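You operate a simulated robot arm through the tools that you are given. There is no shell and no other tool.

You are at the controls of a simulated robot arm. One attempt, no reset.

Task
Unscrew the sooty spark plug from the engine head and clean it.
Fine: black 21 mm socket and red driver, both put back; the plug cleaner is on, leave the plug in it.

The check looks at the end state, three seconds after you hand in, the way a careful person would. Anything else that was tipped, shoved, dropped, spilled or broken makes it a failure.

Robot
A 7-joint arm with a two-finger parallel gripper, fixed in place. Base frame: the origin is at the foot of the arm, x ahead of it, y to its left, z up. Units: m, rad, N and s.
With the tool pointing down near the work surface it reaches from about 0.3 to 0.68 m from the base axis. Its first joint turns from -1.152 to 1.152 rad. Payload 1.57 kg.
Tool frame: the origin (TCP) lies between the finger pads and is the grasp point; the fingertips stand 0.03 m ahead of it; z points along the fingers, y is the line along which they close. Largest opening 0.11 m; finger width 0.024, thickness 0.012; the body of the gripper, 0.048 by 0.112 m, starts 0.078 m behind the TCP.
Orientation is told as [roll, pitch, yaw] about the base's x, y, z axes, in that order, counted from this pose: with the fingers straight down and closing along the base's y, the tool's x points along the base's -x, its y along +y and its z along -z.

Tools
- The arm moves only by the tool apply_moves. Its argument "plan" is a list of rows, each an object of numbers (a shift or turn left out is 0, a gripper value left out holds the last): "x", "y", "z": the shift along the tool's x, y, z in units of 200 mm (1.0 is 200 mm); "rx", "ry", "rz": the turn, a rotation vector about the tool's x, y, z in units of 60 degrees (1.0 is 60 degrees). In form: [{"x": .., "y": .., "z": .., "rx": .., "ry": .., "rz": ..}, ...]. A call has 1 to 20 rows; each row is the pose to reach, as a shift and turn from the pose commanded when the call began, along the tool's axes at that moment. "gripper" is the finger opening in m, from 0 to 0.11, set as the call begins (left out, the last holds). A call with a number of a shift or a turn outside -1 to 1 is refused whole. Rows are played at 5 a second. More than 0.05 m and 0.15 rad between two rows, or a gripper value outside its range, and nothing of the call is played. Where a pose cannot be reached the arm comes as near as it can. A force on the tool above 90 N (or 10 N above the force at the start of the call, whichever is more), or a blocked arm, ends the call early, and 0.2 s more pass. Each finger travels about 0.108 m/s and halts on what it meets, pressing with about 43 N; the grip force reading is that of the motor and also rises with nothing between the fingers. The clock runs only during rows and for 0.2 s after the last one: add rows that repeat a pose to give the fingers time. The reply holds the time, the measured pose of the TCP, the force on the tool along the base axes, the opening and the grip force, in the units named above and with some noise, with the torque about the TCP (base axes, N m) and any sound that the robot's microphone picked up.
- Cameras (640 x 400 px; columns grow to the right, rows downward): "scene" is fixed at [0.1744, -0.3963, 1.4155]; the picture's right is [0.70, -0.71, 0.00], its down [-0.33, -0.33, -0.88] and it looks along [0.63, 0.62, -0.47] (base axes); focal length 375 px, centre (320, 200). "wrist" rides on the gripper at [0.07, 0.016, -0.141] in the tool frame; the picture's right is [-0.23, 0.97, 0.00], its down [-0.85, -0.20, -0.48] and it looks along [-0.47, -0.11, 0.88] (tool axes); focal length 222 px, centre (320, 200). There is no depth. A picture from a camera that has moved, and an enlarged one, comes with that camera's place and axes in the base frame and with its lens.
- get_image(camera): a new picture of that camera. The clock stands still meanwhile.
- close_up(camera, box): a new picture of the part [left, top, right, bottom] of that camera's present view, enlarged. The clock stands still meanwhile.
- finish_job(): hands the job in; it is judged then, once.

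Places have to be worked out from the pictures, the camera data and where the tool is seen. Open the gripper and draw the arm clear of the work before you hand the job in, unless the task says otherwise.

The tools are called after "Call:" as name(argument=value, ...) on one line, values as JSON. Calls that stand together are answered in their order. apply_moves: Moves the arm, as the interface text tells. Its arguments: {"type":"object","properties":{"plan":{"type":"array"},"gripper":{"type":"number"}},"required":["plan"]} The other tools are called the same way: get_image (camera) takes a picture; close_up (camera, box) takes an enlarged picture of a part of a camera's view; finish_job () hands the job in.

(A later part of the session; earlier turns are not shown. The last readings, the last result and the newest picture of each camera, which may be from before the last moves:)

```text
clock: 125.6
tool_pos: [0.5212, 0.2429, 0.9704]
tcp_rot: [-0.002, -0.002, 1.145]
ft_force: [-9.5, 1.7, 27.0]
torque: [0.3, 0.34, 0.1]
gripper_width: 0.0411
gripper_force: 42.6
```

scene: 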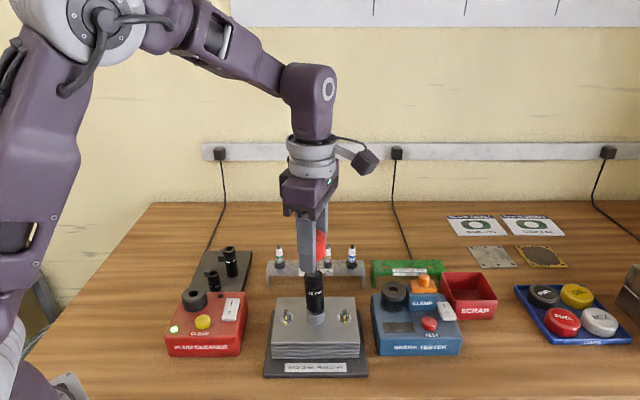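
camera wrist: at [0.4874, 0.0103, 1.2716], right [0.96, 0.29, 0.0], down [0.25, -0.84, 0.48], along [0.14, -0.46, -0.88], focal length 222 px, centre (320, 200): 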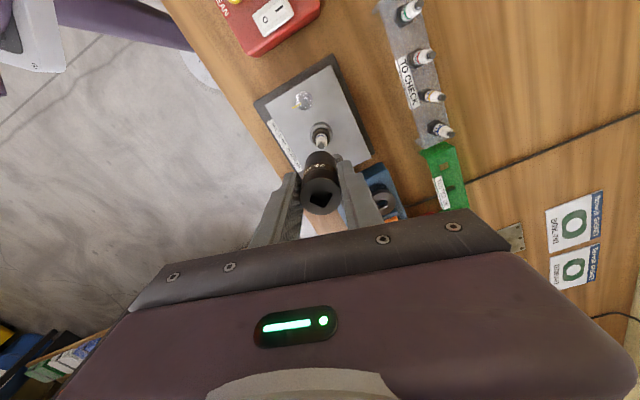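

27 N at 0.9704: seated. Easing off, opening, and checking.

Call:
apply_moves(plan=[{"z": -0.006}, {"z": -0.006}])

Call:
apply_moves(plan=[{"z": 0}, {"z": 0}, {"z": 0}], gripper=0.08)

Call:
close_up(camera="scene", box=[180, 190, 270, 280])

Call:
close_up(camera="wrist", box=[240, 110, 400, 240])

```text
clock: 126.2
tool_pos: [0.5203, 0.2422, 0.9717]
tcp_rot: [-0.001, -0.001, 1.146]
ft_force: [-4.1, 5.4, 9.2]
torque: [0.46, 0.27, 0.07]
gripper_width: 0.0414
gripper_force: 42.4
```

```text
clock: 127.0
tool_pos: [0.5217, 0.2424, 0.9715]
tcp_rot: [-0.001, 0.0, 1.147]
ft_force: [1.1, 0.2, 0.7]
torque: [-0.03, 0.01, -0.01]
gripper_width: 0.0799
gripper_force: 0.0
```

```text
4.44 times, centred on (225, 235) of scene
camera zoom: at [0.1744, -0.3963, 1.4155], right [0.7, -0.71, 0.0], down [-0.33, -0.33, -0.88], along [0.63, 0.62, -0.47], focal length 1666 px, centre (742, 44)
```

zoom: 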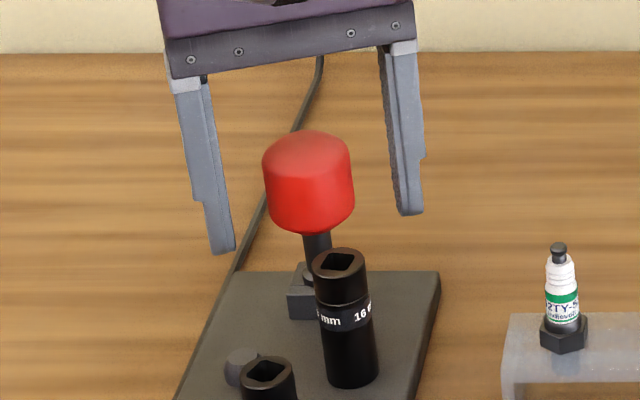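

```text
3.08 times, centred on (320, 175) of wrist
camera zoom: at [0.4784, 0.1845, 1.112], right [-0.79, 0.61, 0.0], down [0.53, 0.7, 0.48], along [0.29, 0.38, -0.88], focal length 684 px, centre (320, 277)
```

zoom: 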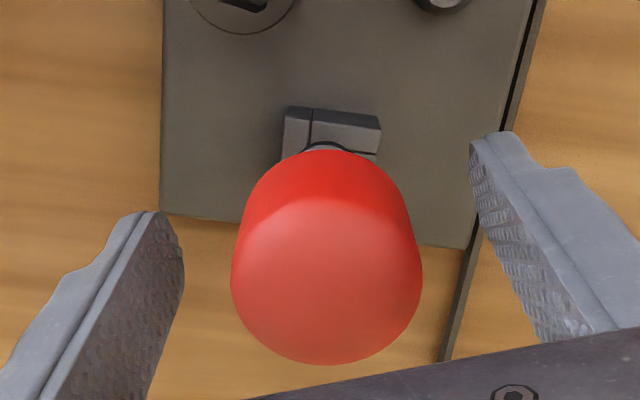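

The driver stands upright in its block again. Lifting off and heading back to the engine head for the socket.

Call:
apply_moves(plan=[{"z": -0.1}, {"z": -0.3}, {"z": -0.5}, {"z": -0.7}, {"z": -0.9}, {"x": 0.1, "y": -0.04, "z": -0.9, "rz": 0.06}, {"x": 0.22, "y": -0.09, "z": -0.9, "rz": 0.12}, {"x": 0.34, "y": -0.14, "z": -0.9, "rz": 0.18}, {"x": 0.46, "y": -0.19, "z": -0.9, "rz": 0.24}, {"x": 0.58, "y": -0.24, "z": -0.9, "rz": 0.3}, {"x": 0.696, "y": -0.281, "z": -0.9, "rz": 0.38}])

Call:
get_image(camera="scene")

```text
clock: 129.4
tool_pos: [0.5109, 0.0935, 1.1532]
tcp_rot: [0.0, 0.002, 0.749]
ft_force: [-0.4, 0.4, -0.6]
torque: [0.03, 0.01, -0.02]
gripper_width: 0.0801
gripper_force: 0.1
```

```text
taken
```

scene: 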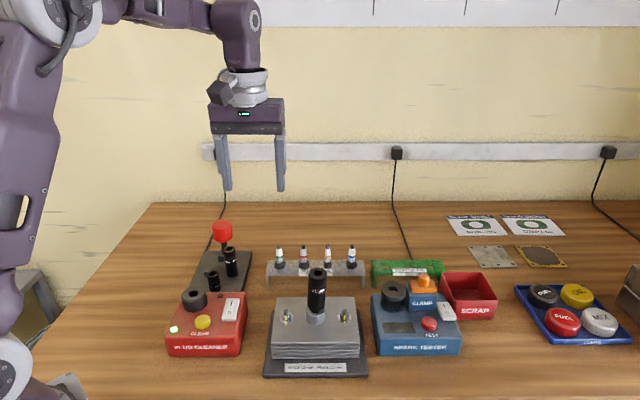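

Everything is standing as expected. Continuing to above the socket.

Call:
apply_moves(plan=[{"x": 0.1, "y": -0.1, "rz": 0.1}, {"x": 0.2, "y": -0.2, "rz": 0.2}, {"x": 0.3, "y": -0.3, "rz": 0.3}, {"x": 0.4, "y": -0.4, "rz": 0.4}, {"x": 0.48, "y": -0.47, "rz": 0.5}, {"x": 0.532, "y": -0.523, "rz": 0.55}, {"x": 0.532, "y": -0.523, "rz": 0.55}], gripper=0.07)

Call:
close_up(camera="wrist", box=[260, 90, 380, 210])

Call:
close_up(camera="scene", box=[285, 240, 350, 330])

```text
clock: 131.0
tool_pos: [0.5072, -0.0566, 1.1516]
tcp_rot: [0.001, 0.001, 0.171]
ft_force: [1.0, 1.0, 0.4]
torque: [0.01, 0.04, -0.01]
gripper_width: 0.07
gripper_force: 0.1
```

```text
3.33 times, centred on (320, 150) of wrist
camera zoom: at [0.4363, -0.0535, 1.2928], right [0.06, 1.0, 0.0], down [0.88, -0.05, 0.48], along [0.48, -0.03, -0.88], focal length 740 px, centre (320, 367)
```

zoom: 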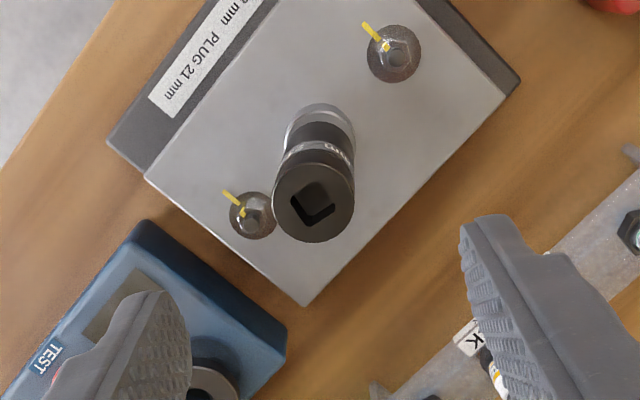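

```text
4.44 times, centred on (318, 285) of scene
camera zoom: at [0.1744, -0.3963, 1.4155], right [0.7, -0.71, 0.0], down [-0.33, -0.33, -0.88], along [0.63, 0.62, -0.47], focal length 1666 px, centre (331, -178)
```

zoom: 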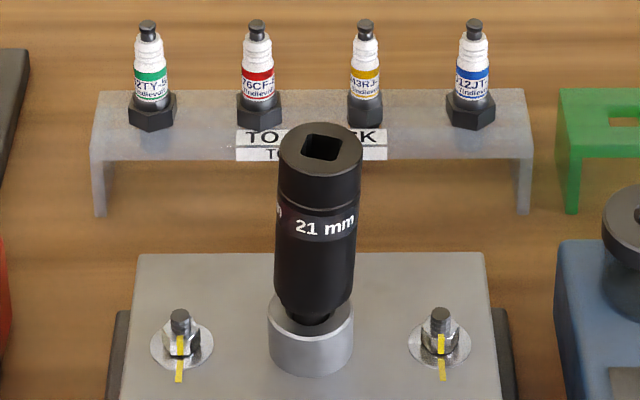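

The socket leans about 4° toward (+x, -y). I'll rotate so the fingers close along the lean direction (yaw 40°), centred on the plug axis, so gripping stands it upright, and come down partway.

Call:
apply_moves(plan=[{"z": 0.06, "rz": -0.125}, {"z": 0.12, "rz": -0.25}, {"z": 0.2, "rz": -0.375}, {"z": 0.28, "rz": -0.5}, {"z": 0.36, "rz": -0.5}, {"z": 0.36, "rz": -0.5}])

Call:
close_up(camera="wrist", box=[260, 90, 380, 210])

Call:
close_up(camera="scene", box=[285, 220, 350, 330])

```text
clock: 132.4
tool_pos: [0.5069, -0.055, 1.079]
tcp_rot: [-0.001, -0.001, 0.696]
ft_force: [1.3, 0.7, 1.1]
torque: [-0.01, 0.01, -0.04]
gripper_width: 0.0703
gripper_force: 0.0
```

```text
3.33 times, centred on (320, 150) of wrist
camera zoom: at [0.4427, -0.0887, 1.2199], right [-0.45, 0.89, 0.0], down [0.78, 0.4, 0.48], along [0.43, 0.22, -0.88], focal length 740 px, centre (320, 367)
```

zoom: 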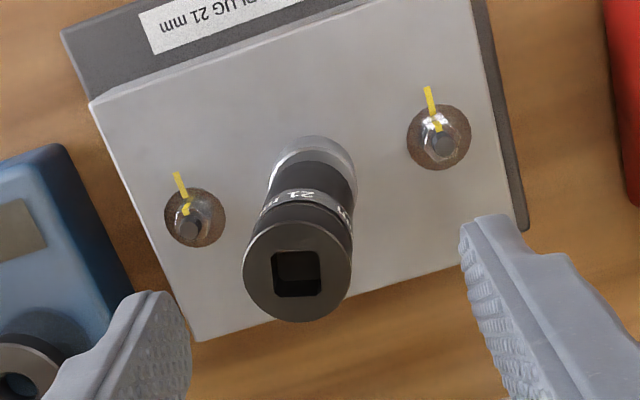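

```text
3.64 times, centred on (318, 275) of scene
camera zoom: at [0.1744, -0.3963, 1.4155], right [0.7, -0.71, 0.0], down [-0.33, -0.33, -0.88], along [0.63, 0.62, -0.47], focal length 1363 px, centre (329, -73)
```

zoom: 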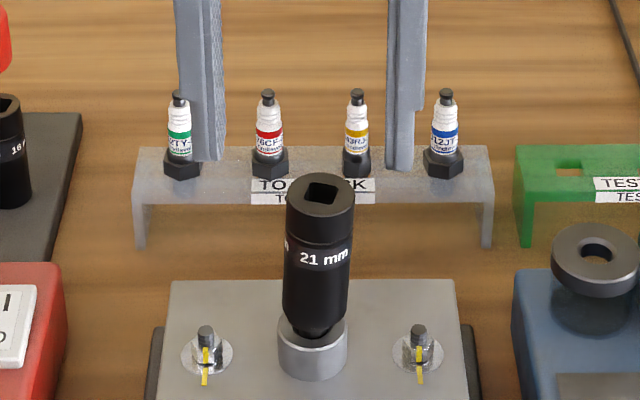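

Both fingers clear the leaning socket. Descending to grasp height and closing.

Call:
apply_moves(plan=[{"z": 0.08}, {"z": 0.16}, {"z": 0.24}, {"z": 0.28}, {"z": 0.28}])

Call:
apply_moves(plan=[{"z": 0}, {"z": 0}, {"z": 0}, {"z": 0}], gripper=0.0)

Call:
close_up(camera="wrist", box=[260, 110, 380, 230])

Call:
close_up(camera="scene", box=[285, 240, 350, 330])

```text
clock: 133.6
tool_pos: [0.507, -0.056, 1.0236]
tcp_rot: [0.002, 0.001, 0.696]
ft_force: [-0.2, -0.7, -0.4]
torque: [0.0, 0.02, 0.0]
gripper_width: 0.0698
gripper_force: 0.0
```

```text
clock: 134.6
tool_pos: [0.5065, -0.0554, 1.0227]
tcp_rot: [0.001, 0.0, 0.697]
ft_force: [0.5, 0.3, 0.3]
torque: [0.01, 0.01, -0.01]
gripper_width: 0.0299
gripper_force: 39.4
```

```text
3.33 times, centred on (320, 170) of wrist
camera zoom: at [0.4432, -0.0891, 1.1637], right [-0.45, 0.89, 0.0], down [0.78, 0.4, 0.48], along [0.43, 0.22, -0.88], focal length 740 px, centre (320, 300)
```

zoom: 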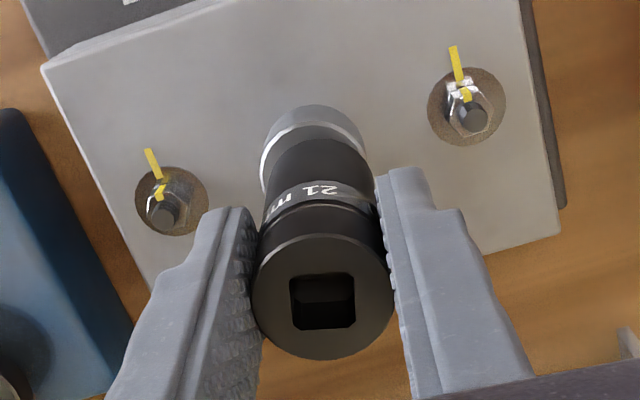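

```text
4.44 times, centred on (318, 285) of scene
camera zoom: at [0.1744, -0.3963, 1.4155], right [0.7, -0.71, 0.0], down [-0.33, -0.33, -0.88], along [0.63, 0.62, -0.47], focal length 1666 px, centre (331, -178)
```

zoom: 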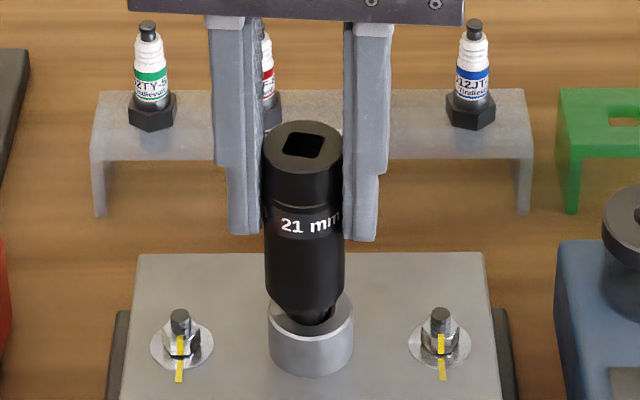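

Socket gripped and upright. Lifting slowly by 25 mm and checking what the plug does.

Call:
apply_moves(plan=[{"z": -0.02}, {"z": -0.04}, {"z": -0.06}, {"z": -0.08}, {"z": -0.1}, {"z": -0.125}, {"z": -0.125}])

Call:
close_up(camera="scene", box=[285, 240, 350, 330])

Call:
close_up(camera="scene", box=[304, 290, 332, 325])

```text
clock: 136.2
tool_pos: [0.5069, -0.0551, 1.0489]
tcp_rot: [0.0, -0.002, 0.696]
ft_force: [0.4, -0.1, -2.0]
torque: [0.0, -0.04, -0.03]
gripper_width: 0.0299
gripper_force: 39.7
```

```text
4.44 times, centred on (318, 285) of scene
camera zoom: at [0.1744, -0.3963, 1.4155], right [0.7, -0.71, 0.0], down [-0.33, -0.33, -0.88], along [0.63, 0.62, -0.47], focal length 1666 px, centre (331, -178)
```

zoom: 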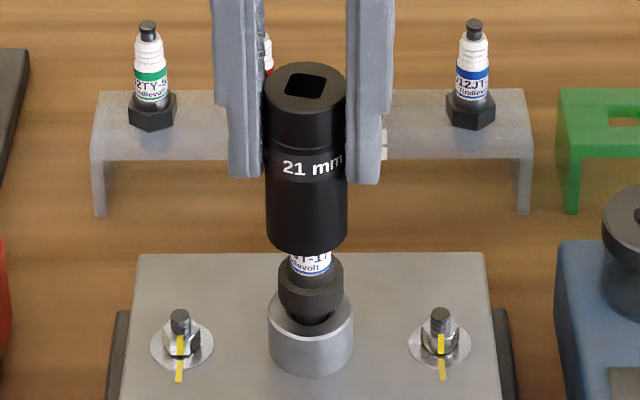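

```text
11.43 times, centred on (318, 308) of scene
camera zoom: at [0.1744, -0.3963, 1.4155], right [0.7, -0.71, 0.0], down [-0.33, -0.33, -0.88], along [0.63, 0.62, -0.47], focal length 4284 px, centre (343, -1029)
```

zoom: 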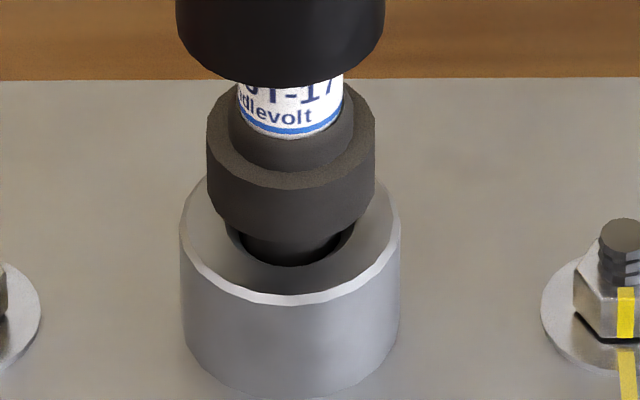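

The plug is clearly unscrewed: it sits about 6 mm higher, its label has turned, and it wobbles loosely in the bore. Now I take the socket back to its peg, lifting high first.

Call:
apply_moves(plan=[{"z": -0.12}, {"z": -0.25}, {"z": -0.38}, {"z": -0.42}, {"x": -0.05, "y": 0.08, "z": -0.42, "rz": 0.05}, {"x": -0.11, "y": 0.19, "z": -0.42, "rz": 0.1}, {"x": -0.18, "y": 0.3, "z": -0.42, "rz": 0.15}, {"x": -0.25, "y": 0.42, "z": -0.42, "rz": 0.2}, {"x": -0.309, "y": 0.524, "z": -0.42, "rz": 0.25}])

Call:
close_up(camera="scene", box=[285, 260, 350, 330])

```text
clock: 138.2
tool_pos: [0.4878, 0.0635, 1.1299]
tcp_rot: [0.0, -0.001, 0.434]
ft_force: [-0.5, 0.6, -2.2]
torque: [0.0, -0.02, 0.0]
gripper_width: 0.0301
gripper_force: 39.0
```

```text
5.71 times, centred on (318, 295) of scene
camera zoom: at [0.1744, -0.3963, 1.4155], right [0.7, -0.71, 0.0], down [-0.33, -0.33, -0.88], along [0.63, 0.62, -0.47], focal length 2142 px, centre (334, -343)
```

zoom: 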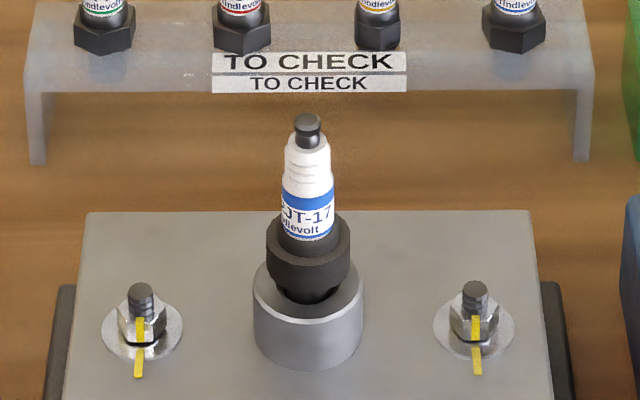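

The plug stays standing in its bore. Continuing with the socket to above its peg at yaw 10°.

Call:
apply_moves(plan=[{"x": -0.03, "y": 0.1, "rz": 0.03}, {"x": -0.07, "y": 0.25, "rz": 0.07}, {"x": -0.11, "y": 0.4, "rz": 0.12}, {"x": -0.15, "y": 0.55, "rz": 0.17}, {"x": -0.18, "y": 0.67, "rz": 0.21}, {"x": -0.209, "y": 0.769, "rz": 0.25}, {"x": -0.209, "y": 0.769, "z": 0.2, "rz": 0.25}, {"x": -0.209, "y": 0.769, "z": 0.45, "rz": 0.25}, {"x": -0.209, "y": 0.769, "z": 0.5, "rz": 0.25}, {"x": -0.209, "y": 0.769, "z": 0.5, "rz": 0.25}])

Call:
close_up(camera="wrist", box=[250, 90, 390, 230])

Call:
close_up(camera="scene", box=[170, 200, 250, 290])

```text
clock: 140.4
tool_pos: [0.4625, 0.2173, 1.0332]
tcp_rot: [0.001, 0.0, 0.173]
ft_force: [0.2, 0.4, -2.1]
torque: [0.0, 0.02, 0.01]
gripper_width: 0.0298
gripper_force: 39.3
```

```text
2.86 times, centred on (320, 160) of wrist
camera zoom: at [0.3925, 0.2213, 1.1737], right [0.06, 1.0, 0.0], down [0.88, -0.05, 0.48], along [0.48, -0.03, -0.88], focal length 635 px, centre (320, 314)
```

zoom: 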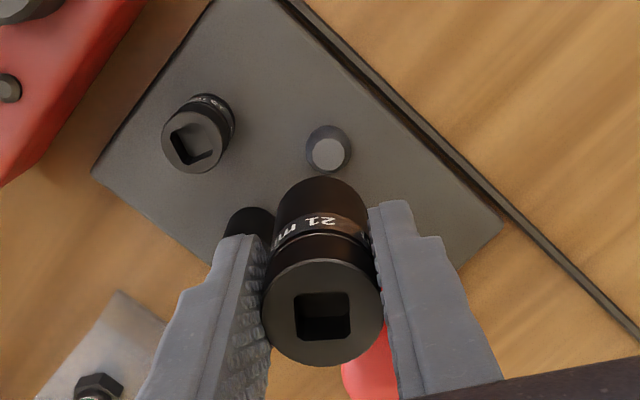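

```text
4.44 times, centred on (210, 245) of scene
camera zoom: at [0.1744, -0.3963, 1.4155], right [0.7, -0.71, 0.0], down [-0.33, -0.33, -0.88], along [0.63, 0.62, -0.47], focal length 1666 px, centre (809, 0)
```

zoom: 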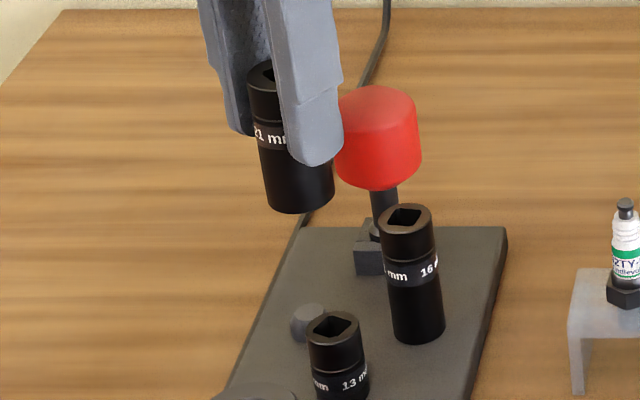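

The peg is about 4 mm toward +y from the socket axis (wrist 3.8, scene 5.2). Correcting and lowering partway for another look.

Call:
apply_moves(plan=[{"x": 0.005, "y": 0.01, "z": 0.03}, {"x": 0.0105, "y": 0.019, "z": 0.08}, {"x": 0.0105, "y": 0.019, "z": 0.15}, {"x": 0.0105, "y": 0.019, "z": 0.15}])

Call:
close_up(camera="wrist", box=[280, 100, 360, 180])

Call:
close_up(camera="scene", box=[185, 225, 235, 285])

```text
clock: 141.4
tool_pos: [0.4588, 0.2232, 1.0019]
tcp_rot: [0.0, 0.0, 0.172]
ft_force: [-0.3, 0.0, -2.5]
torque: [0.02, 0.01, -0.02]
gripper_width: 0.0303
gripper_force: 39.4
```

```text
5.00 times, centred on (320, 140) of wrist
camera zoom: at [0.3886, 0.2271, 1.1429], right [0.06, 1.0, 0.0], down [0.88, -0.05, 0.48], along [0.48, -0.03, -0.88], focal length 1111 px, centre (320, 500)
```

zoom: 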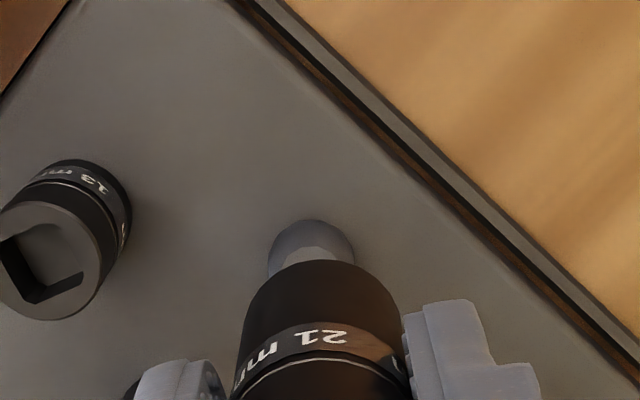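

```text
6.67 times, centred on (210, 255) of scene
camera zoom: at [0.1744, -0.3963, 1.4155], right [0.7, -0.71, 0.0], down [-0.33, -0.33, -0.88], along [0.63, 0.62, -0.47], focal length 2499 px, centre (1053, -167)
```

zoom: 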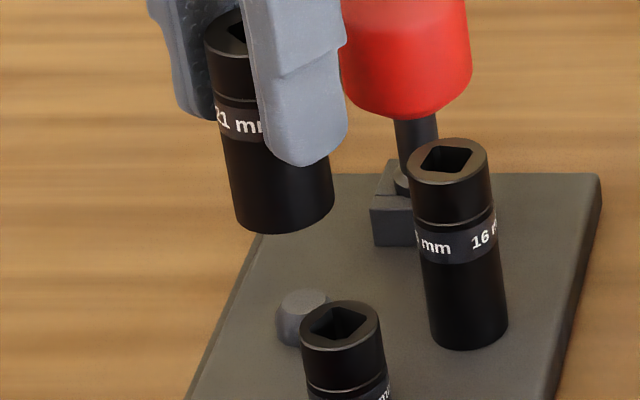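

The socket is tilted about 3° in the grip, so its bottom is what matters: relative to that, the peg is about 1–2 mm toward tool -y. The bore is several millimetres larger than the peg, so I'll shift 1.4 mm and lower.

Call:
apply_moves(plan=[{"y": -0.007, "z": 0.03}, {"y": -0.007, "z": 0.07}, {"y": -0.007, "z": 0.1}, {"y": -0.007, "z": 0.12}, {"y": -0.007, "z": 0.12}])

Call:
close_up(camera="wrist", box=[280, 100, 360, 180])

Call:
close_up(camera="scene", box=[185, 225, 235, 285])

```text
clock: 142.6
tool_pos: [0.459, 0.2223, 0.9776]
tcp_rot: [0.001, -0.001, 0.172]
ft_force: [0.2, -0.6, -1.5]
torque: [0.02, -0.01, 0.02]
gripper_width: 0.0294
gripper_force: 39.0
```

```text
5.00 times, centred on (320, 140) of wrist
camera zoom: at [0.3883, 0.2258, 1.1185], right [0.06, 1.0, 0.0], down [0.88, -0.05, 0.48], along [0.48, -0.03, -0.88], focal length 1111 px, centre (320, 500)
```

zoom: 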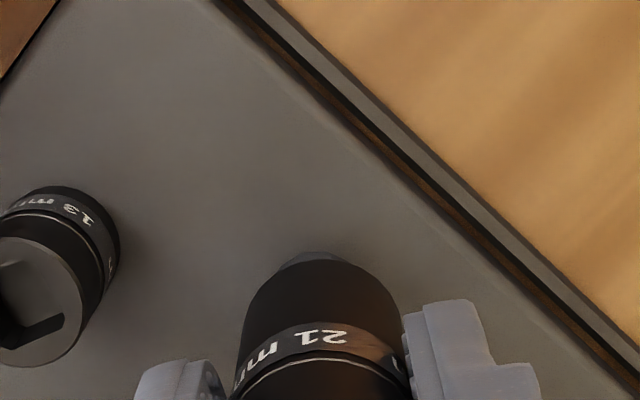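

```text
6.67 times, centred on (210, 255) of scene
camera zoom: at [0.1744, -0.3963, 1.4155], right [0.7, -0.71, 0.0], down [-0.33, -0.33, -0.88], along [0.63, 0.62, -0.47], focal length 2499 px, centre (1053, -167)
```

zoom: 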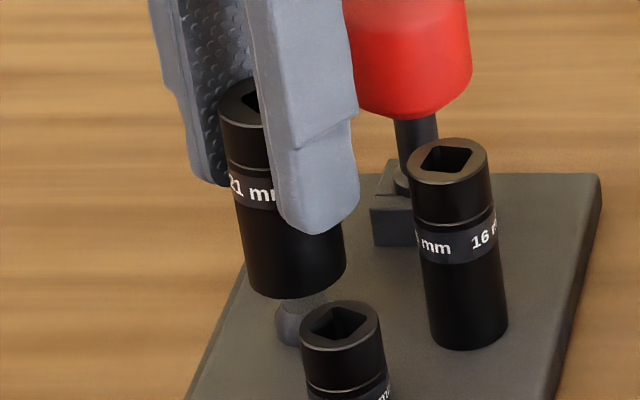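

Lateral position matches in the scene view. Continuing down over the peg, watching force.

Call:
apply_moves(plan=[{"y": -0.003, "z": 0.02}, {"y": -0.003, "z": 0.04}, {"y": -0.003, "z": 0.06}, {"y": -0.003, "z": 0.08}, {"y": -0.003, "z": 0.08}])

Call:
close_up(camera="scene", box=[185, 225, 235, 285])

```text
clock: 143.8
tool_pos: [0.4566, 0.2226, 0.962]
tcp_rot: [0.001, 0.001, 0.173]
ft_force: [0.4, 0.1, -1.7]
torque: [0.01, 0.01, -0.02]
gripper_width: 0.0298
gripper_force: 38.9
```

```text
6.67 times, centred on (210, 255) of scene
camera zoom: at [0.1744, -0.3963, 1.4155], right [0.7, -0.71, 0.0], down [-0.33, -0.33, -0.88], along [0.63, 0.62, -0.47], focal length 2499 px, centre (1053, -167)
```

zoom: 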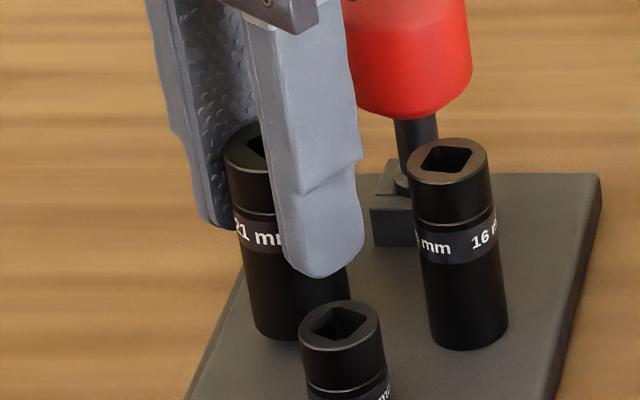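

It slid over the peg with no contact. Going the last few millimetres to the stand.

Call:
apply_moves(plan=[{"z": 0.01}, {"z": 0.02}, {"z": 0.028}, {"z": 0.034}, {"z": 0.034}])

Call:
close_up(camera="scene", box=[185, 225, 235, 285])

```text
clock: 145.0
tool_pos: [0.4583, 0.2216, 0.9562]
tcp_rot: [0.0, 0.001, 0.172]
ft_force: [-2.0, 0.8, 5.8]
torque: [0.07, -0.01, 0.03]
gripper_width: 0.03
gripper_force: 39.3
```

```text
6.67 times, centred on (210, 255) of scene
camera zoom: at [0.1742, -0.3963, 1.4155], right [0.7, -0.71, 0.0], down [-0.33, -0.33, -0.88], along [0.63, 0.62, -0.47], focal length 2499 px, centre (1053, -167)
```

zoom: 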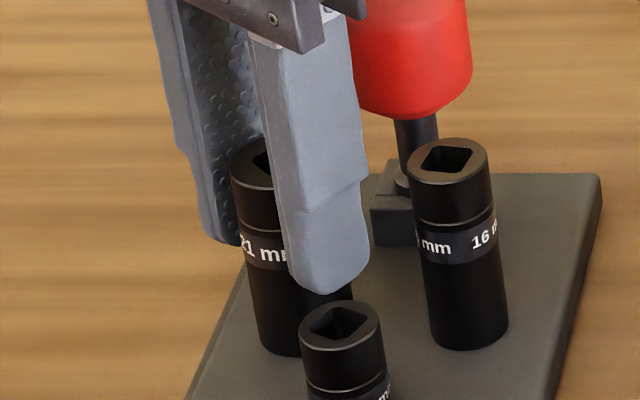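

Bottom touches (5.8 N). Releasing with a small 46 mm opening to stay clear of the neighbours, then rising.

Call:
apply_moves(plan=[{"z": 0}, {"z": 0}, {"z": 0}], gripper=0.046)

Call:
apply_moves(plan=[{"z": -0.05}, {"z": -0.15}, {"z": -0.3}, {"z": -0.5}, {"z": -0.7}, {"z": -0.85}, {"z": -0.85}])

Call:
close_up(camera="scene", box=[170, 205, 260, 290])

Call:
close_up(camera="wrist", box=[250, 60, 390, 200])

```text
clock: 145.8
tool_pos: [0.4581, 0.2214, 0.9559]
tcp_rot: [0.0, 0.001, 0.173]
ft_force: [0.9, 0.7, 0.6]
torque: [0.0, 0.0, 0.0]
gripper_width: 0.0458
gripper_force: 0.0
```

```text
clock: 147.4
tool_pos: [0.4623, 0.224, 1.1234]
tcp_rot: [-0.001, -0.001, 0.172]
ft_force: [0.3, 0.2, 0.0]
torque: [0.0, 0.0, 0.0]
gripper_width: 0.046
gripper_force: 0.1
```

```text
4.71 times, centred on (215, 248) of scene
camera zoom: at [0.1744, -0.3963, 1.4155], right [0.7, -0.71, 0.0], down [-0.33, -0.33, -0.88], along [0.63, 0.62, -0.47], focal length 1764 px, centre (814, -24)
```

zoom: 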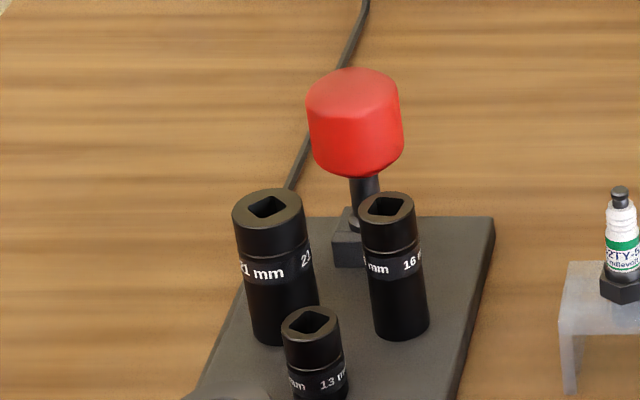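

```text
2.86 times, centred on (320, 130) of wrist
camera zoom: at [0.3913, 0.2268, 1.2638], right [0.06, 1.0, 0.0], down [0.88, -0.05, 0.48], along [0.48, -0.03, -0.88], focal length 635 px, centre (320, 400)
```

zoom: 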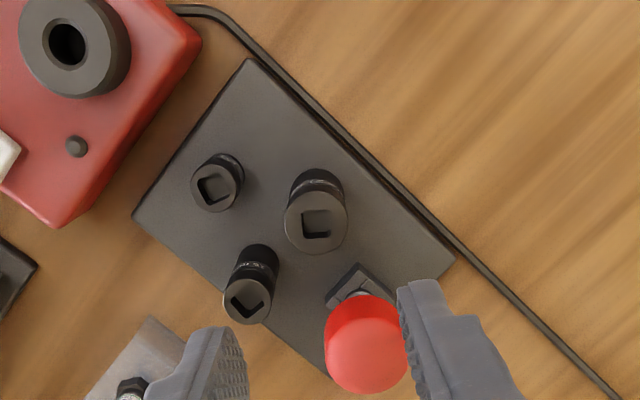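

Socket back on its peg, driver in its block, everything upright. Now for the plug itself: moving back over the engine head.

Call:
apply_moves(plan=[{"y": -0.1, "rz": 0.04}, {"y": -0.25, "rz": 0.08}, {"y": -0.42, "rz": 0.12}, {"y": -0.59, "rz": 0.18}, {"y": -0.75, "rz": 0.25}])

Call:
get_image(camera="wrist")

```text
clock: 148.6
tool_pos: [0.4859, 0.0738, 1.1245]
tcp_rot: [0.001, 0.0, -0.091]
ft_force: [0.2, 0.7, 0.5]
torque: [0.0, 0.03, 0.03]
gripper_width: 0.0459
gripper_force: 0.1
```

```text
taken
camera wrist: at [0.4182, 0.095, 1.2658], right [0.31, 0.95, 0.0], down [0.83, -0.28, 0.48], along [0.45, -0.15, -0.88], focal length 222 px, centre (320, 200)
```

wrist: 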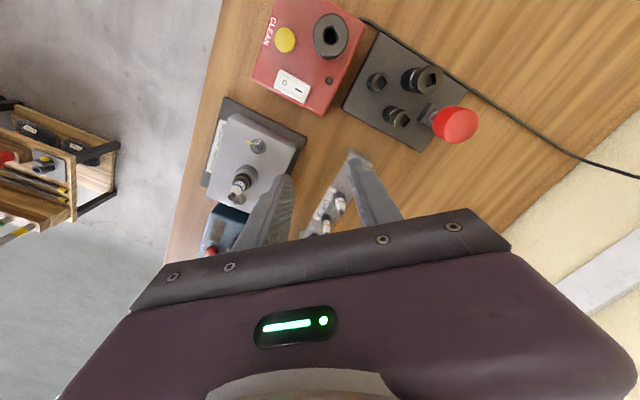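

Good view ahead. Continuing to above the plug.

Call:
apply_moves(plan=[{"x": -0.03, "y": -0.12, "rz": 0.06}, {"x": -0.07, "y": -0.26, "rz": 0.12}, {"x": -0.11, "y": -0.4, "rz": 0.18}, {"x": -0.15, "y": -0.53, "rz": 0.22}, {"x": -0.173, "y": -0.638, "rz": 0.25}, {"x": -0.173, "y": -0.638, "rz": 0.25}])

Call:
close_up(camera="wrist", box=[270, 80, 370, 200])

Call:
close_up(camera="scene", box=[300, 275, 334, 325])

```text
clock: 150.0
tool_pos: [0.51, -0.0575, 1.1276]
tcp_rot: [0.0, -0.001, -0.353]
ft_force: [-0.2, 0.2, -0.8]
torque: [-0.01, -0.02, -0.01]
gripper_width: 0.0464
gripper_force: 0.1
```

```text
3.33 times, centred on (320, 140) of wrist
camera zoom: at [0.4506, -0.0187, 1.2678], right [0.55, 0.84, 0.0], down [0.73, -0.48, 0.48], along [0.4, -0.26, -0.88], focal length 740 px, centre (320, 400)
```

zoom: 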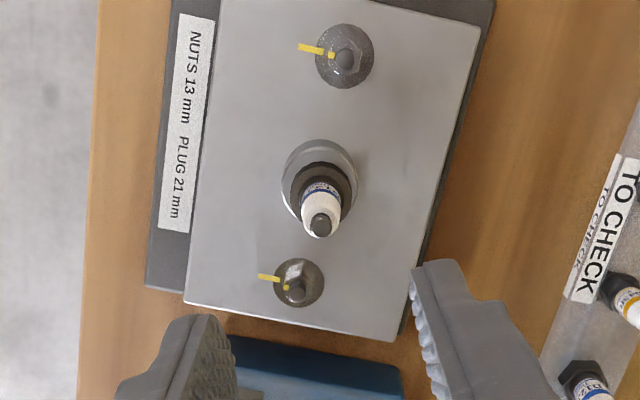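

```text
8.00 times, centred on (317, 300) of scene
camera zoom: at [0.1744, -0.3963, 1.4155], right [0.7, -0.71, 0.0], down [-0.33, -0.33, -0.88], along [0.63, 0.62, -0.47], focal length 2999 px, centre (344, -600)
```

zoom: 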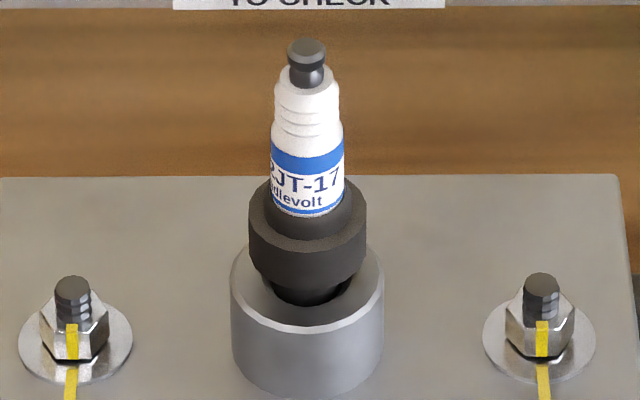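

The plug stands nearly upright at about (0.508, -0.056), its top at z ≈ 1.0145. I'll centre on it and lower so the fingertips stop about 1 cm above the hex, gripping only the ceramic.

Call:
apply_moves(plan=[{"x": 0.01, "y": 0.0045, "z": 0.1}, {"x": 0.01, "y": 0.0045, "z": 0.2}, {"x": 0.01, "y": 0.0045, "z": 0.3}, {"x": 0.01, "y": 0.0045, "z": 0.38}, {"x": 0.01, "y": 0.0045, "z": 0.38}], gripper=0.044)

Call:
close_up(camera="wrist", box=[270, 110, 370, 210])

Call:
close_up(camera="scene", box=[290, 240, 345, 325])

```text
clock: 151.2
tool_pos: [0.5049, -0.0537, 1.0496]
tcp_rot: [0.0, 0.001, -0.352]
ft_force: [-0.4, -1.0, 0.3]
torque: [-0.05, 0.0, -0.01]
gripper_width: 0.044
gripper_force: 0.0
```

```text
4.00 times, centred on (320, 160) of wrist
camera zoom: at [0.4466, -0.0155, 1.1892], right [0.55, 0.84, 0.0], down [0.73, -0.48, 0.48], along [0.4, -0.26, -0.88], focal length 888 px, centre (320, 360)
```

zoom: 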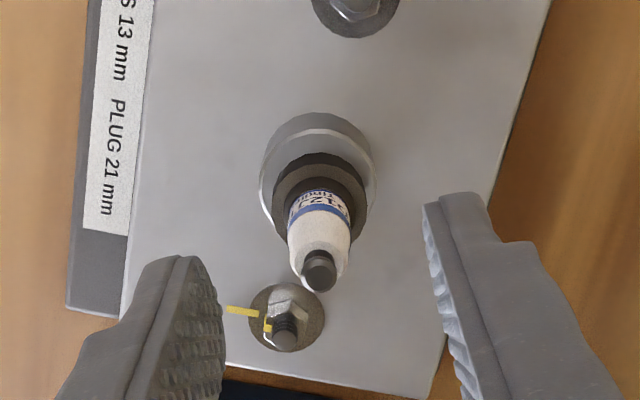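

```text
4.71 times, centred on (318, 282) of scene
camera zoom: at [0.1744, -0.3963, 1.4155], right [0.7, -0.71, 0.0], down [-0.33, -0.33, -0.88], along [0.63, 0.62, -0.47], focal length 1764 px, centre (332, -188)
```

zoom: 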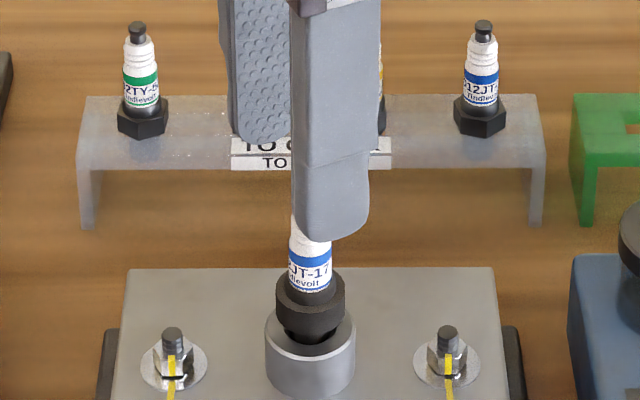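

The plug is centred sideways, but 2.8 mm toward tool -x. Correcting this and lowering to z ≈ 1.011.

Call:
apply_moves(plan=[{"x": -0.0145, "y": -0.003, "z": 0.05}, {"x": -0.0145, "y": -0.003, "z": 0.1}, {"x": -0.0145, "y": -0.003, "z": 0.15}, {"x": -0.0145, "y": -0.003, "z": 0.19}, {"x": -0.0145, "y": -0.003, "z": 0.19}])

Call:
close_up(camera="wrist", box=[270, 120, 370, 220])

Call:
close_up(camera="scene", box=[290, 250, 345, 325])

```text
clock: 152.4
tool_pos: [0.5085, -0.0556, 1.0099]
tcp_rot: [0.0, 0.001, -0.352]
ft_force: [0.2, 0.4, 0.4]
torque: [0.02, 0.0, -0.03]
gripper_width: 0.044
gripper_force: 0.1
```

```text
4.00 times, centred on (320, 170) of wrist
camera zoom: at [0.4489, -0.0166, 1.1507], right [0.55, 0.84, 0.0], down [0.73, -0.48, 0.48], along [0.4, -0.26, -0.88], focal length 888 px, centre (320, 320)
```

zoom: 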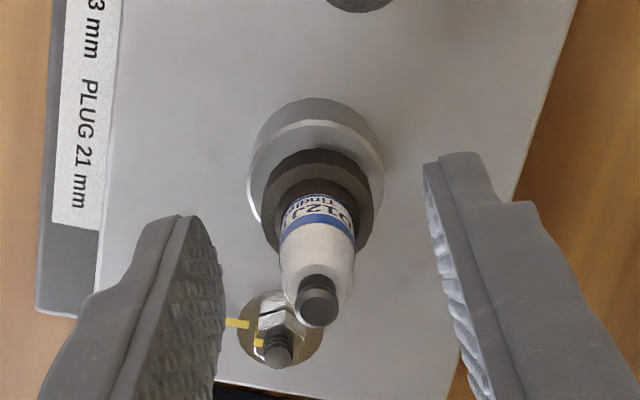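

```text
5.33 times, centred on (318, 288) of scene
camera zoom: at [0.1744, -0.3963, 1.4155], right [0.7, -0.71, 0.0], down [-0.33, -0.33, -0.88], along [0.63, 0.62, -0.47], focal length 1999 px, centre (333, -267)
```

zoom: 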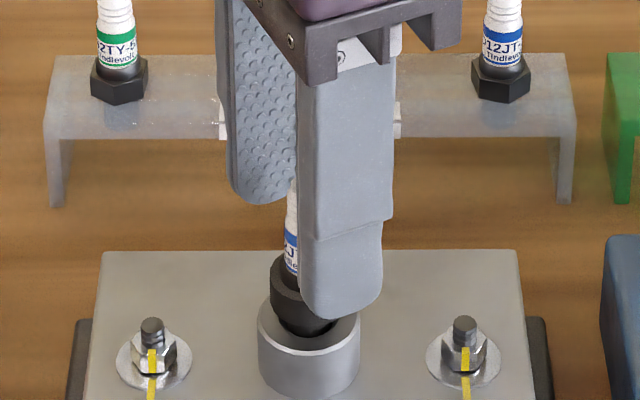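

The fingers straddle the ceramic just above the hex. Closing gently on it.

Call:
apply_moves(plan=[{"z": 0}, {"z": 0}, {"z": 0}], gripper=0.0)

Call:
close_up(camera="wrist", box=[270, 120, 370, 220])

Call:
close_up(camera="scene", box=[290, 250, 345, 325])

```text
clock: 153.2
tool_pos: [0.5071, -0.055, 1.0106]
tcp_rot: [-0.001, 0.0, -0.351]
ft_force: [-0.6, -0.9, 1.6]
torque: [-0.06, 0.03, -0.03]
gripper_width: 0.0134
gripper_force: 30.0
```

```text
4.00 times, centred on (320, 170) of wrist
camera zoom: at [0.4488, -0.0168, 1.1509], right [0.55, 0.84, 0.0], down [0.73, -0.48, 0.48], along [0.4, -0.26, -0.88], focal length 888 px, centre (320, 320)
```

zoom: 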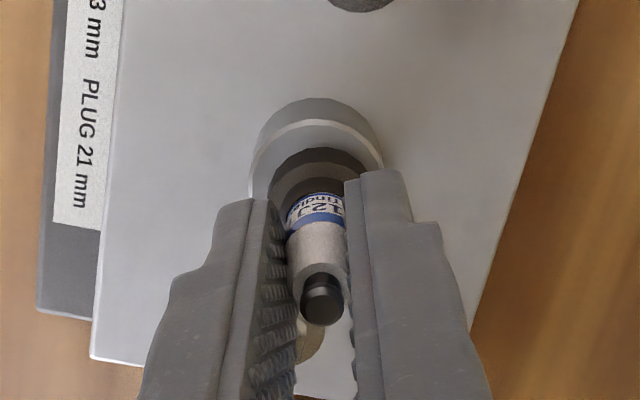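

```text
5.33 times, centred on (318, 288) of scene
camera zoom: at [0.1743, -0.3964, 1.4155], right [0.7, -0.71, 0.0], down [-0.33, -0.33, -0.88], along [0.63, 0.62, -0.47], focal length 1999 px, centre (333, -267)
```

zoom: 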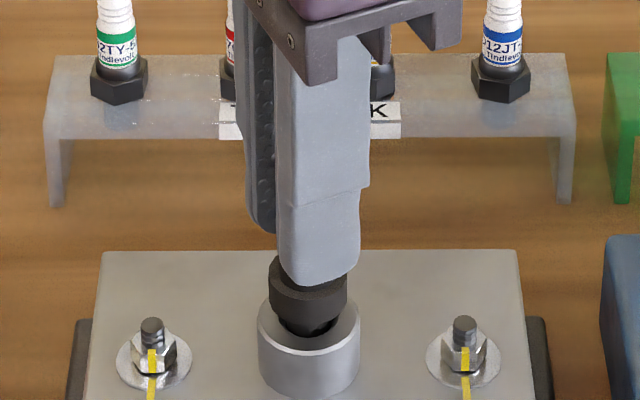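

Gripped at 13.4 mm. Lifting slowly; if it were still threaded I'd feel it.

Call:
apply_moves(plan=[{"z": -0.01}, {"z": -0.025}, {"z": -0.045}, {"z": -0.07}, {"z": -0.1}, {"z": -0.13}, {"z": -0.16}, {"z": -0.2}, {"z": -0.25}, {"z": -0.3}, {"z": -0.3}])

Call:
close_up(camera="scene", box=[285, 210, 350, 325])

Call:
close_up(camera="wrist", box=[270, 110, 370, 210])

```text
clock: 155.6
tool_pos: [0.5068, -0.0568, 1.0718]
tcp_rot: [0.0, -0.001, -0.352]
ft_force: [0.1, -1.1, 0.1]
torque: [-0.01, -0.01, -0.02]
gripper_width: 0.0132
gripper_force: 30.5
```

```text
3.48 times, centred on (318, 268) of scene
camera zoom: at [0.1744, -0.3963, 1.4155], right [0.7, -0.71, 0.0], down [-0.33, -0.33, -0.88], along [0.63, 0.62, -0.47], focal length 1304 px, centre (329, -35)
```

zoom: 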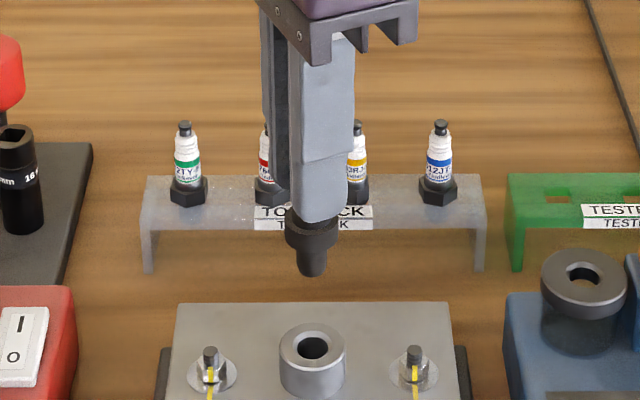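

```text
4.00 times, centred on (320, 160) of wrist
camera zoom: at [0.4481, -0.0176, 1.2125], right [0.55, 0.84, 0.0], down [0.73, -0.48, 0.48], along [0.4, -0.26, -0.88], focal length 888 px, centre (320, 360)
```

zoom: 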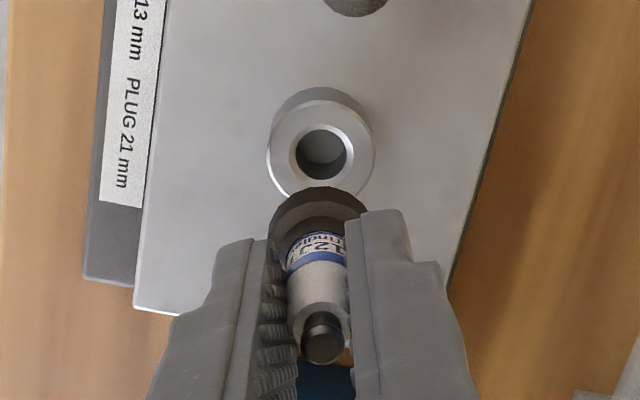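

The plug is out of the engine head. A zoom will show how it hangs in the grip, and I'll look at the cleaner's port.

Call:
close_up(camera="scene", box=[302, 262, 330, 292])

Call:
close_up(camera="scene", box=[170, 282, 220, 332])

```text
13.33 times, centred on (316, 277) of scene
camera zoom: at [0.1744, -0.3963, 1.4155], right [0.7, -0.71, 0.0], down [-0.33, -0.33, -0.88], along [0.63, 0.62, -0.47], focal length 4998 px, centre (373, -827)
```

zoom: 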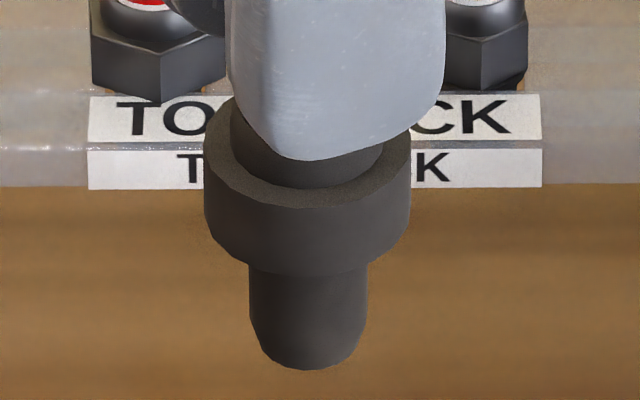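

```text
8.00 times, centred on (195, 307) of scene
camera zoom: at [0.1744, -0.3963, 1.4155], right [0.7, -0.71, 0.0], down [-0.33, -0.33, -0.88], along [0.63, 0.62, -0.47], focal length 2999 px, centre (1320, -656)
```

zoom: 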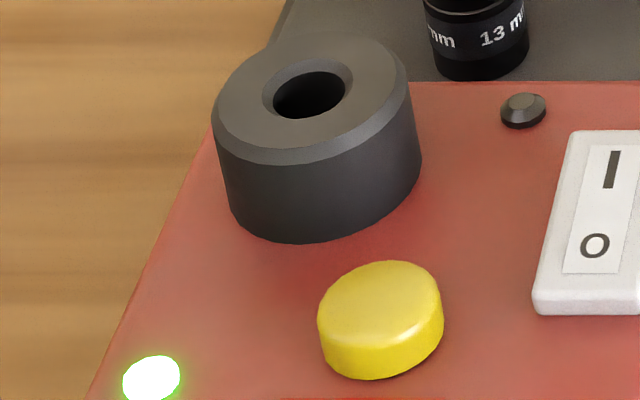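

The plug hangs straight: hex 24 mm, shank 14.4 mm by 19 mm. The cleaner's port is about 15.7 mm with a 20 mm lead-in, centred near (0.381, 0.119, 0.958). Lifting and carrying the plug over the port at yaw 40°.

Call:
apply_moves(plan=[{"z": -0.12}, {"z": -0.25}, {"x": 0.1, "y": 0.07, "z": -0.25, "rz": -0.12}, {"x": 0.21, "y": 0.14, "z": -0.25, "rz": -0.24}, {"x": 0.32, "y": 0.22, "z": -0.25, "rz": -0.36}, {"x": 0.43, "y": 0.29, "z": -0.25, "rz": -0.48}, {"x": 0.54, "y": 0.36, "z": -0.25, "rz": -0.6}, {"x": 0.65, "y": 0.44, "z": -0.25, "rz": -0.72}, {"x": 0.76, "y": 0.51, "z": -0.25, "rz": -0.84}, {"x": 0.84, "y": 0.57, "z": -0.25, "rz": -0.94}, {"x": 0.896, "y": 0.605, "z": -0.25, "rz": -1.0}, {"x": 0.896, "y": 0.605, "z": -0.25, "rz": -1.0}])

Call:
get_image(camera="wrist")

Call:
close_up(camera="scene", box=[150, 190, 260, 350])

```text
clock: 158.2
tool_pos: [0.382, 0.1215, 1.1219]
tcp_rot: [0.0, -0.001, 0.696]
ft_force: [0.0, 0.8, -0.8]
torque: [0.01, 0.03, 0.02]
gripper_width: 0.0134
gripper_force: 30.0
```

```text
taken
camera wrist: at [0.3184, 0.0877, 1.2625], right [-0.45, 0.89, 0.0], down [0.78, 0.4, 0.48], along [0.43, 0.22, -0.88], focal length 222 px, centre (320, 200)
```

wrist: 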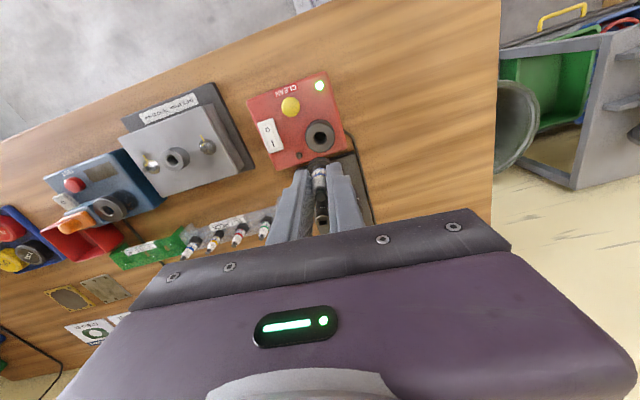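

```text
2.50 times, centred on (205, 270) of scene
camera zoom: at [0.1744, -0.3963, 1.4155], right [0.7, -0.71, 0.0], down [-0.33, -0.33, -0.88], along [0.63, 0.62, -0.47], focal length 937 px, centre (608, 25)
```

zoom: 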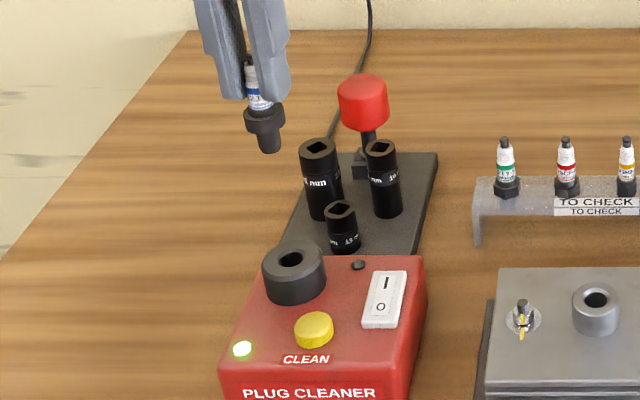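

The plug is over the cleaner. Zooming in both views to line the shank up with the port.

Call:
close_up(camera="wrist", box=[285, 105, 355, 175])

Call:
close_up(camera="scene", box=[175, 220, 225, 310])

```text
5.71 times, centred on (320, 140) of wrist
camera zoom: at [0.3184, 0.0877, 1.2625], right [-0.45, 0.89, 0.0], down [0.78, 0.4, 0.48], along [0.43, 0.22, -0.88], focal length 1269 px, centre (320, 543)
```

zoom: 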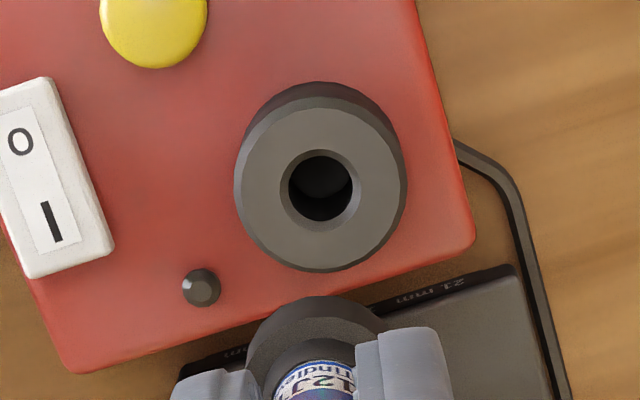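

```text
4.44 times, centred on (200, 265) of scene
camera zoom: at [0.1744, -0.3963, 1.4155], right [0.7, -0.71, 0.0], down [-0.33, -0.33, -0.88], along [0.63, 0.62, -0.47], focal length 1666 px, centre (853, -89)
```

zoom: 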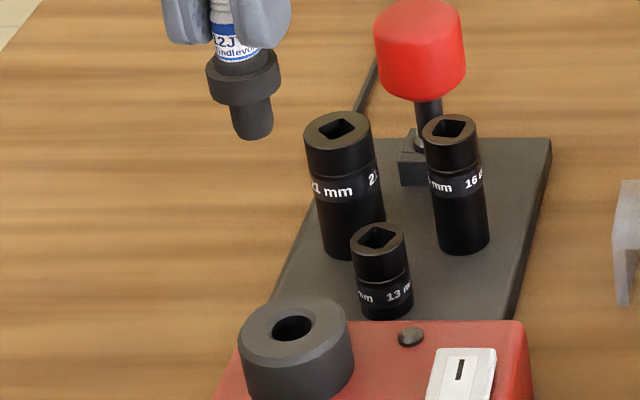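

The scene view shows good sideways alignment, while the wrist suggests a couple of millimetres. I'll lower to about 12 mm above the port and measure again up close.

Call:
apply_moves(plan=[{"x": 0.003, "z": 0.1}, {"x": 0.003, "z": 0.2}, {"x": 0.003, "z": 0.3}, {"x": 0.003, "z": 0.38}, {"x": 0.003, "z": 0.4}, {"x": 0.003, "z": 0.4}])

Call:
close_up(camera="wrist", box=[290, 115, 350, 175])

Call:
close_up(camera="scene", box=[178, 260, 218, 310])

```text
clock: 159.6
tool_pos: [0.3829, 0.1211, 1.0413]
tcp_rot: [0.0, 0.001, 0.698]
ft_force: [-0.3, 0.0, -0.3]
torque: [0.01, 0.01, 0.03]
gripper_width: 0.0138
gripper_force: 30.1
```

```text
6.67 times, centred on (320, 145) of wrist
camera zoom: at [0.3194, 0.0874, 1.181], right [-0.45, 0.89, 0.0], down [0.78, 0.4, 0.48], along [0.43, 0.22, -0.88], focal length 1481 px, centre (320, 567)
```

zoom: 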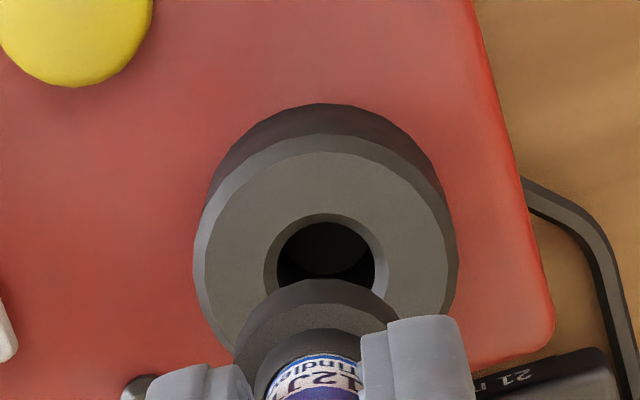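

```text
8.00 times, centred on (198, 285) of scene
camera zoom: at [0.1744, -0.3963, 1.4155], right [0.7, -0.71, 0.0], down [-0.33, -0.33, -0.88], along [0.63, 0.62, -0.47], focal length 2999 px, centre (1296, -480)
```

zoom: 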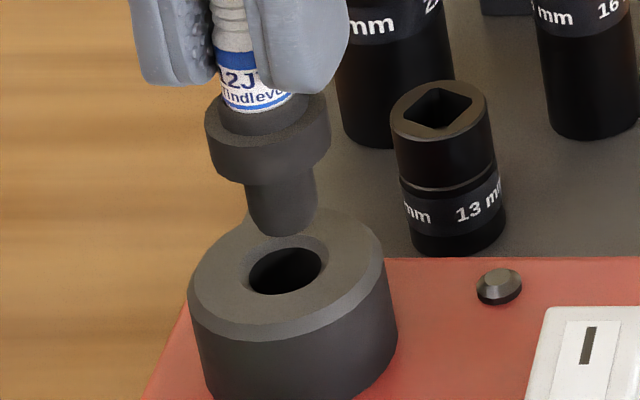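

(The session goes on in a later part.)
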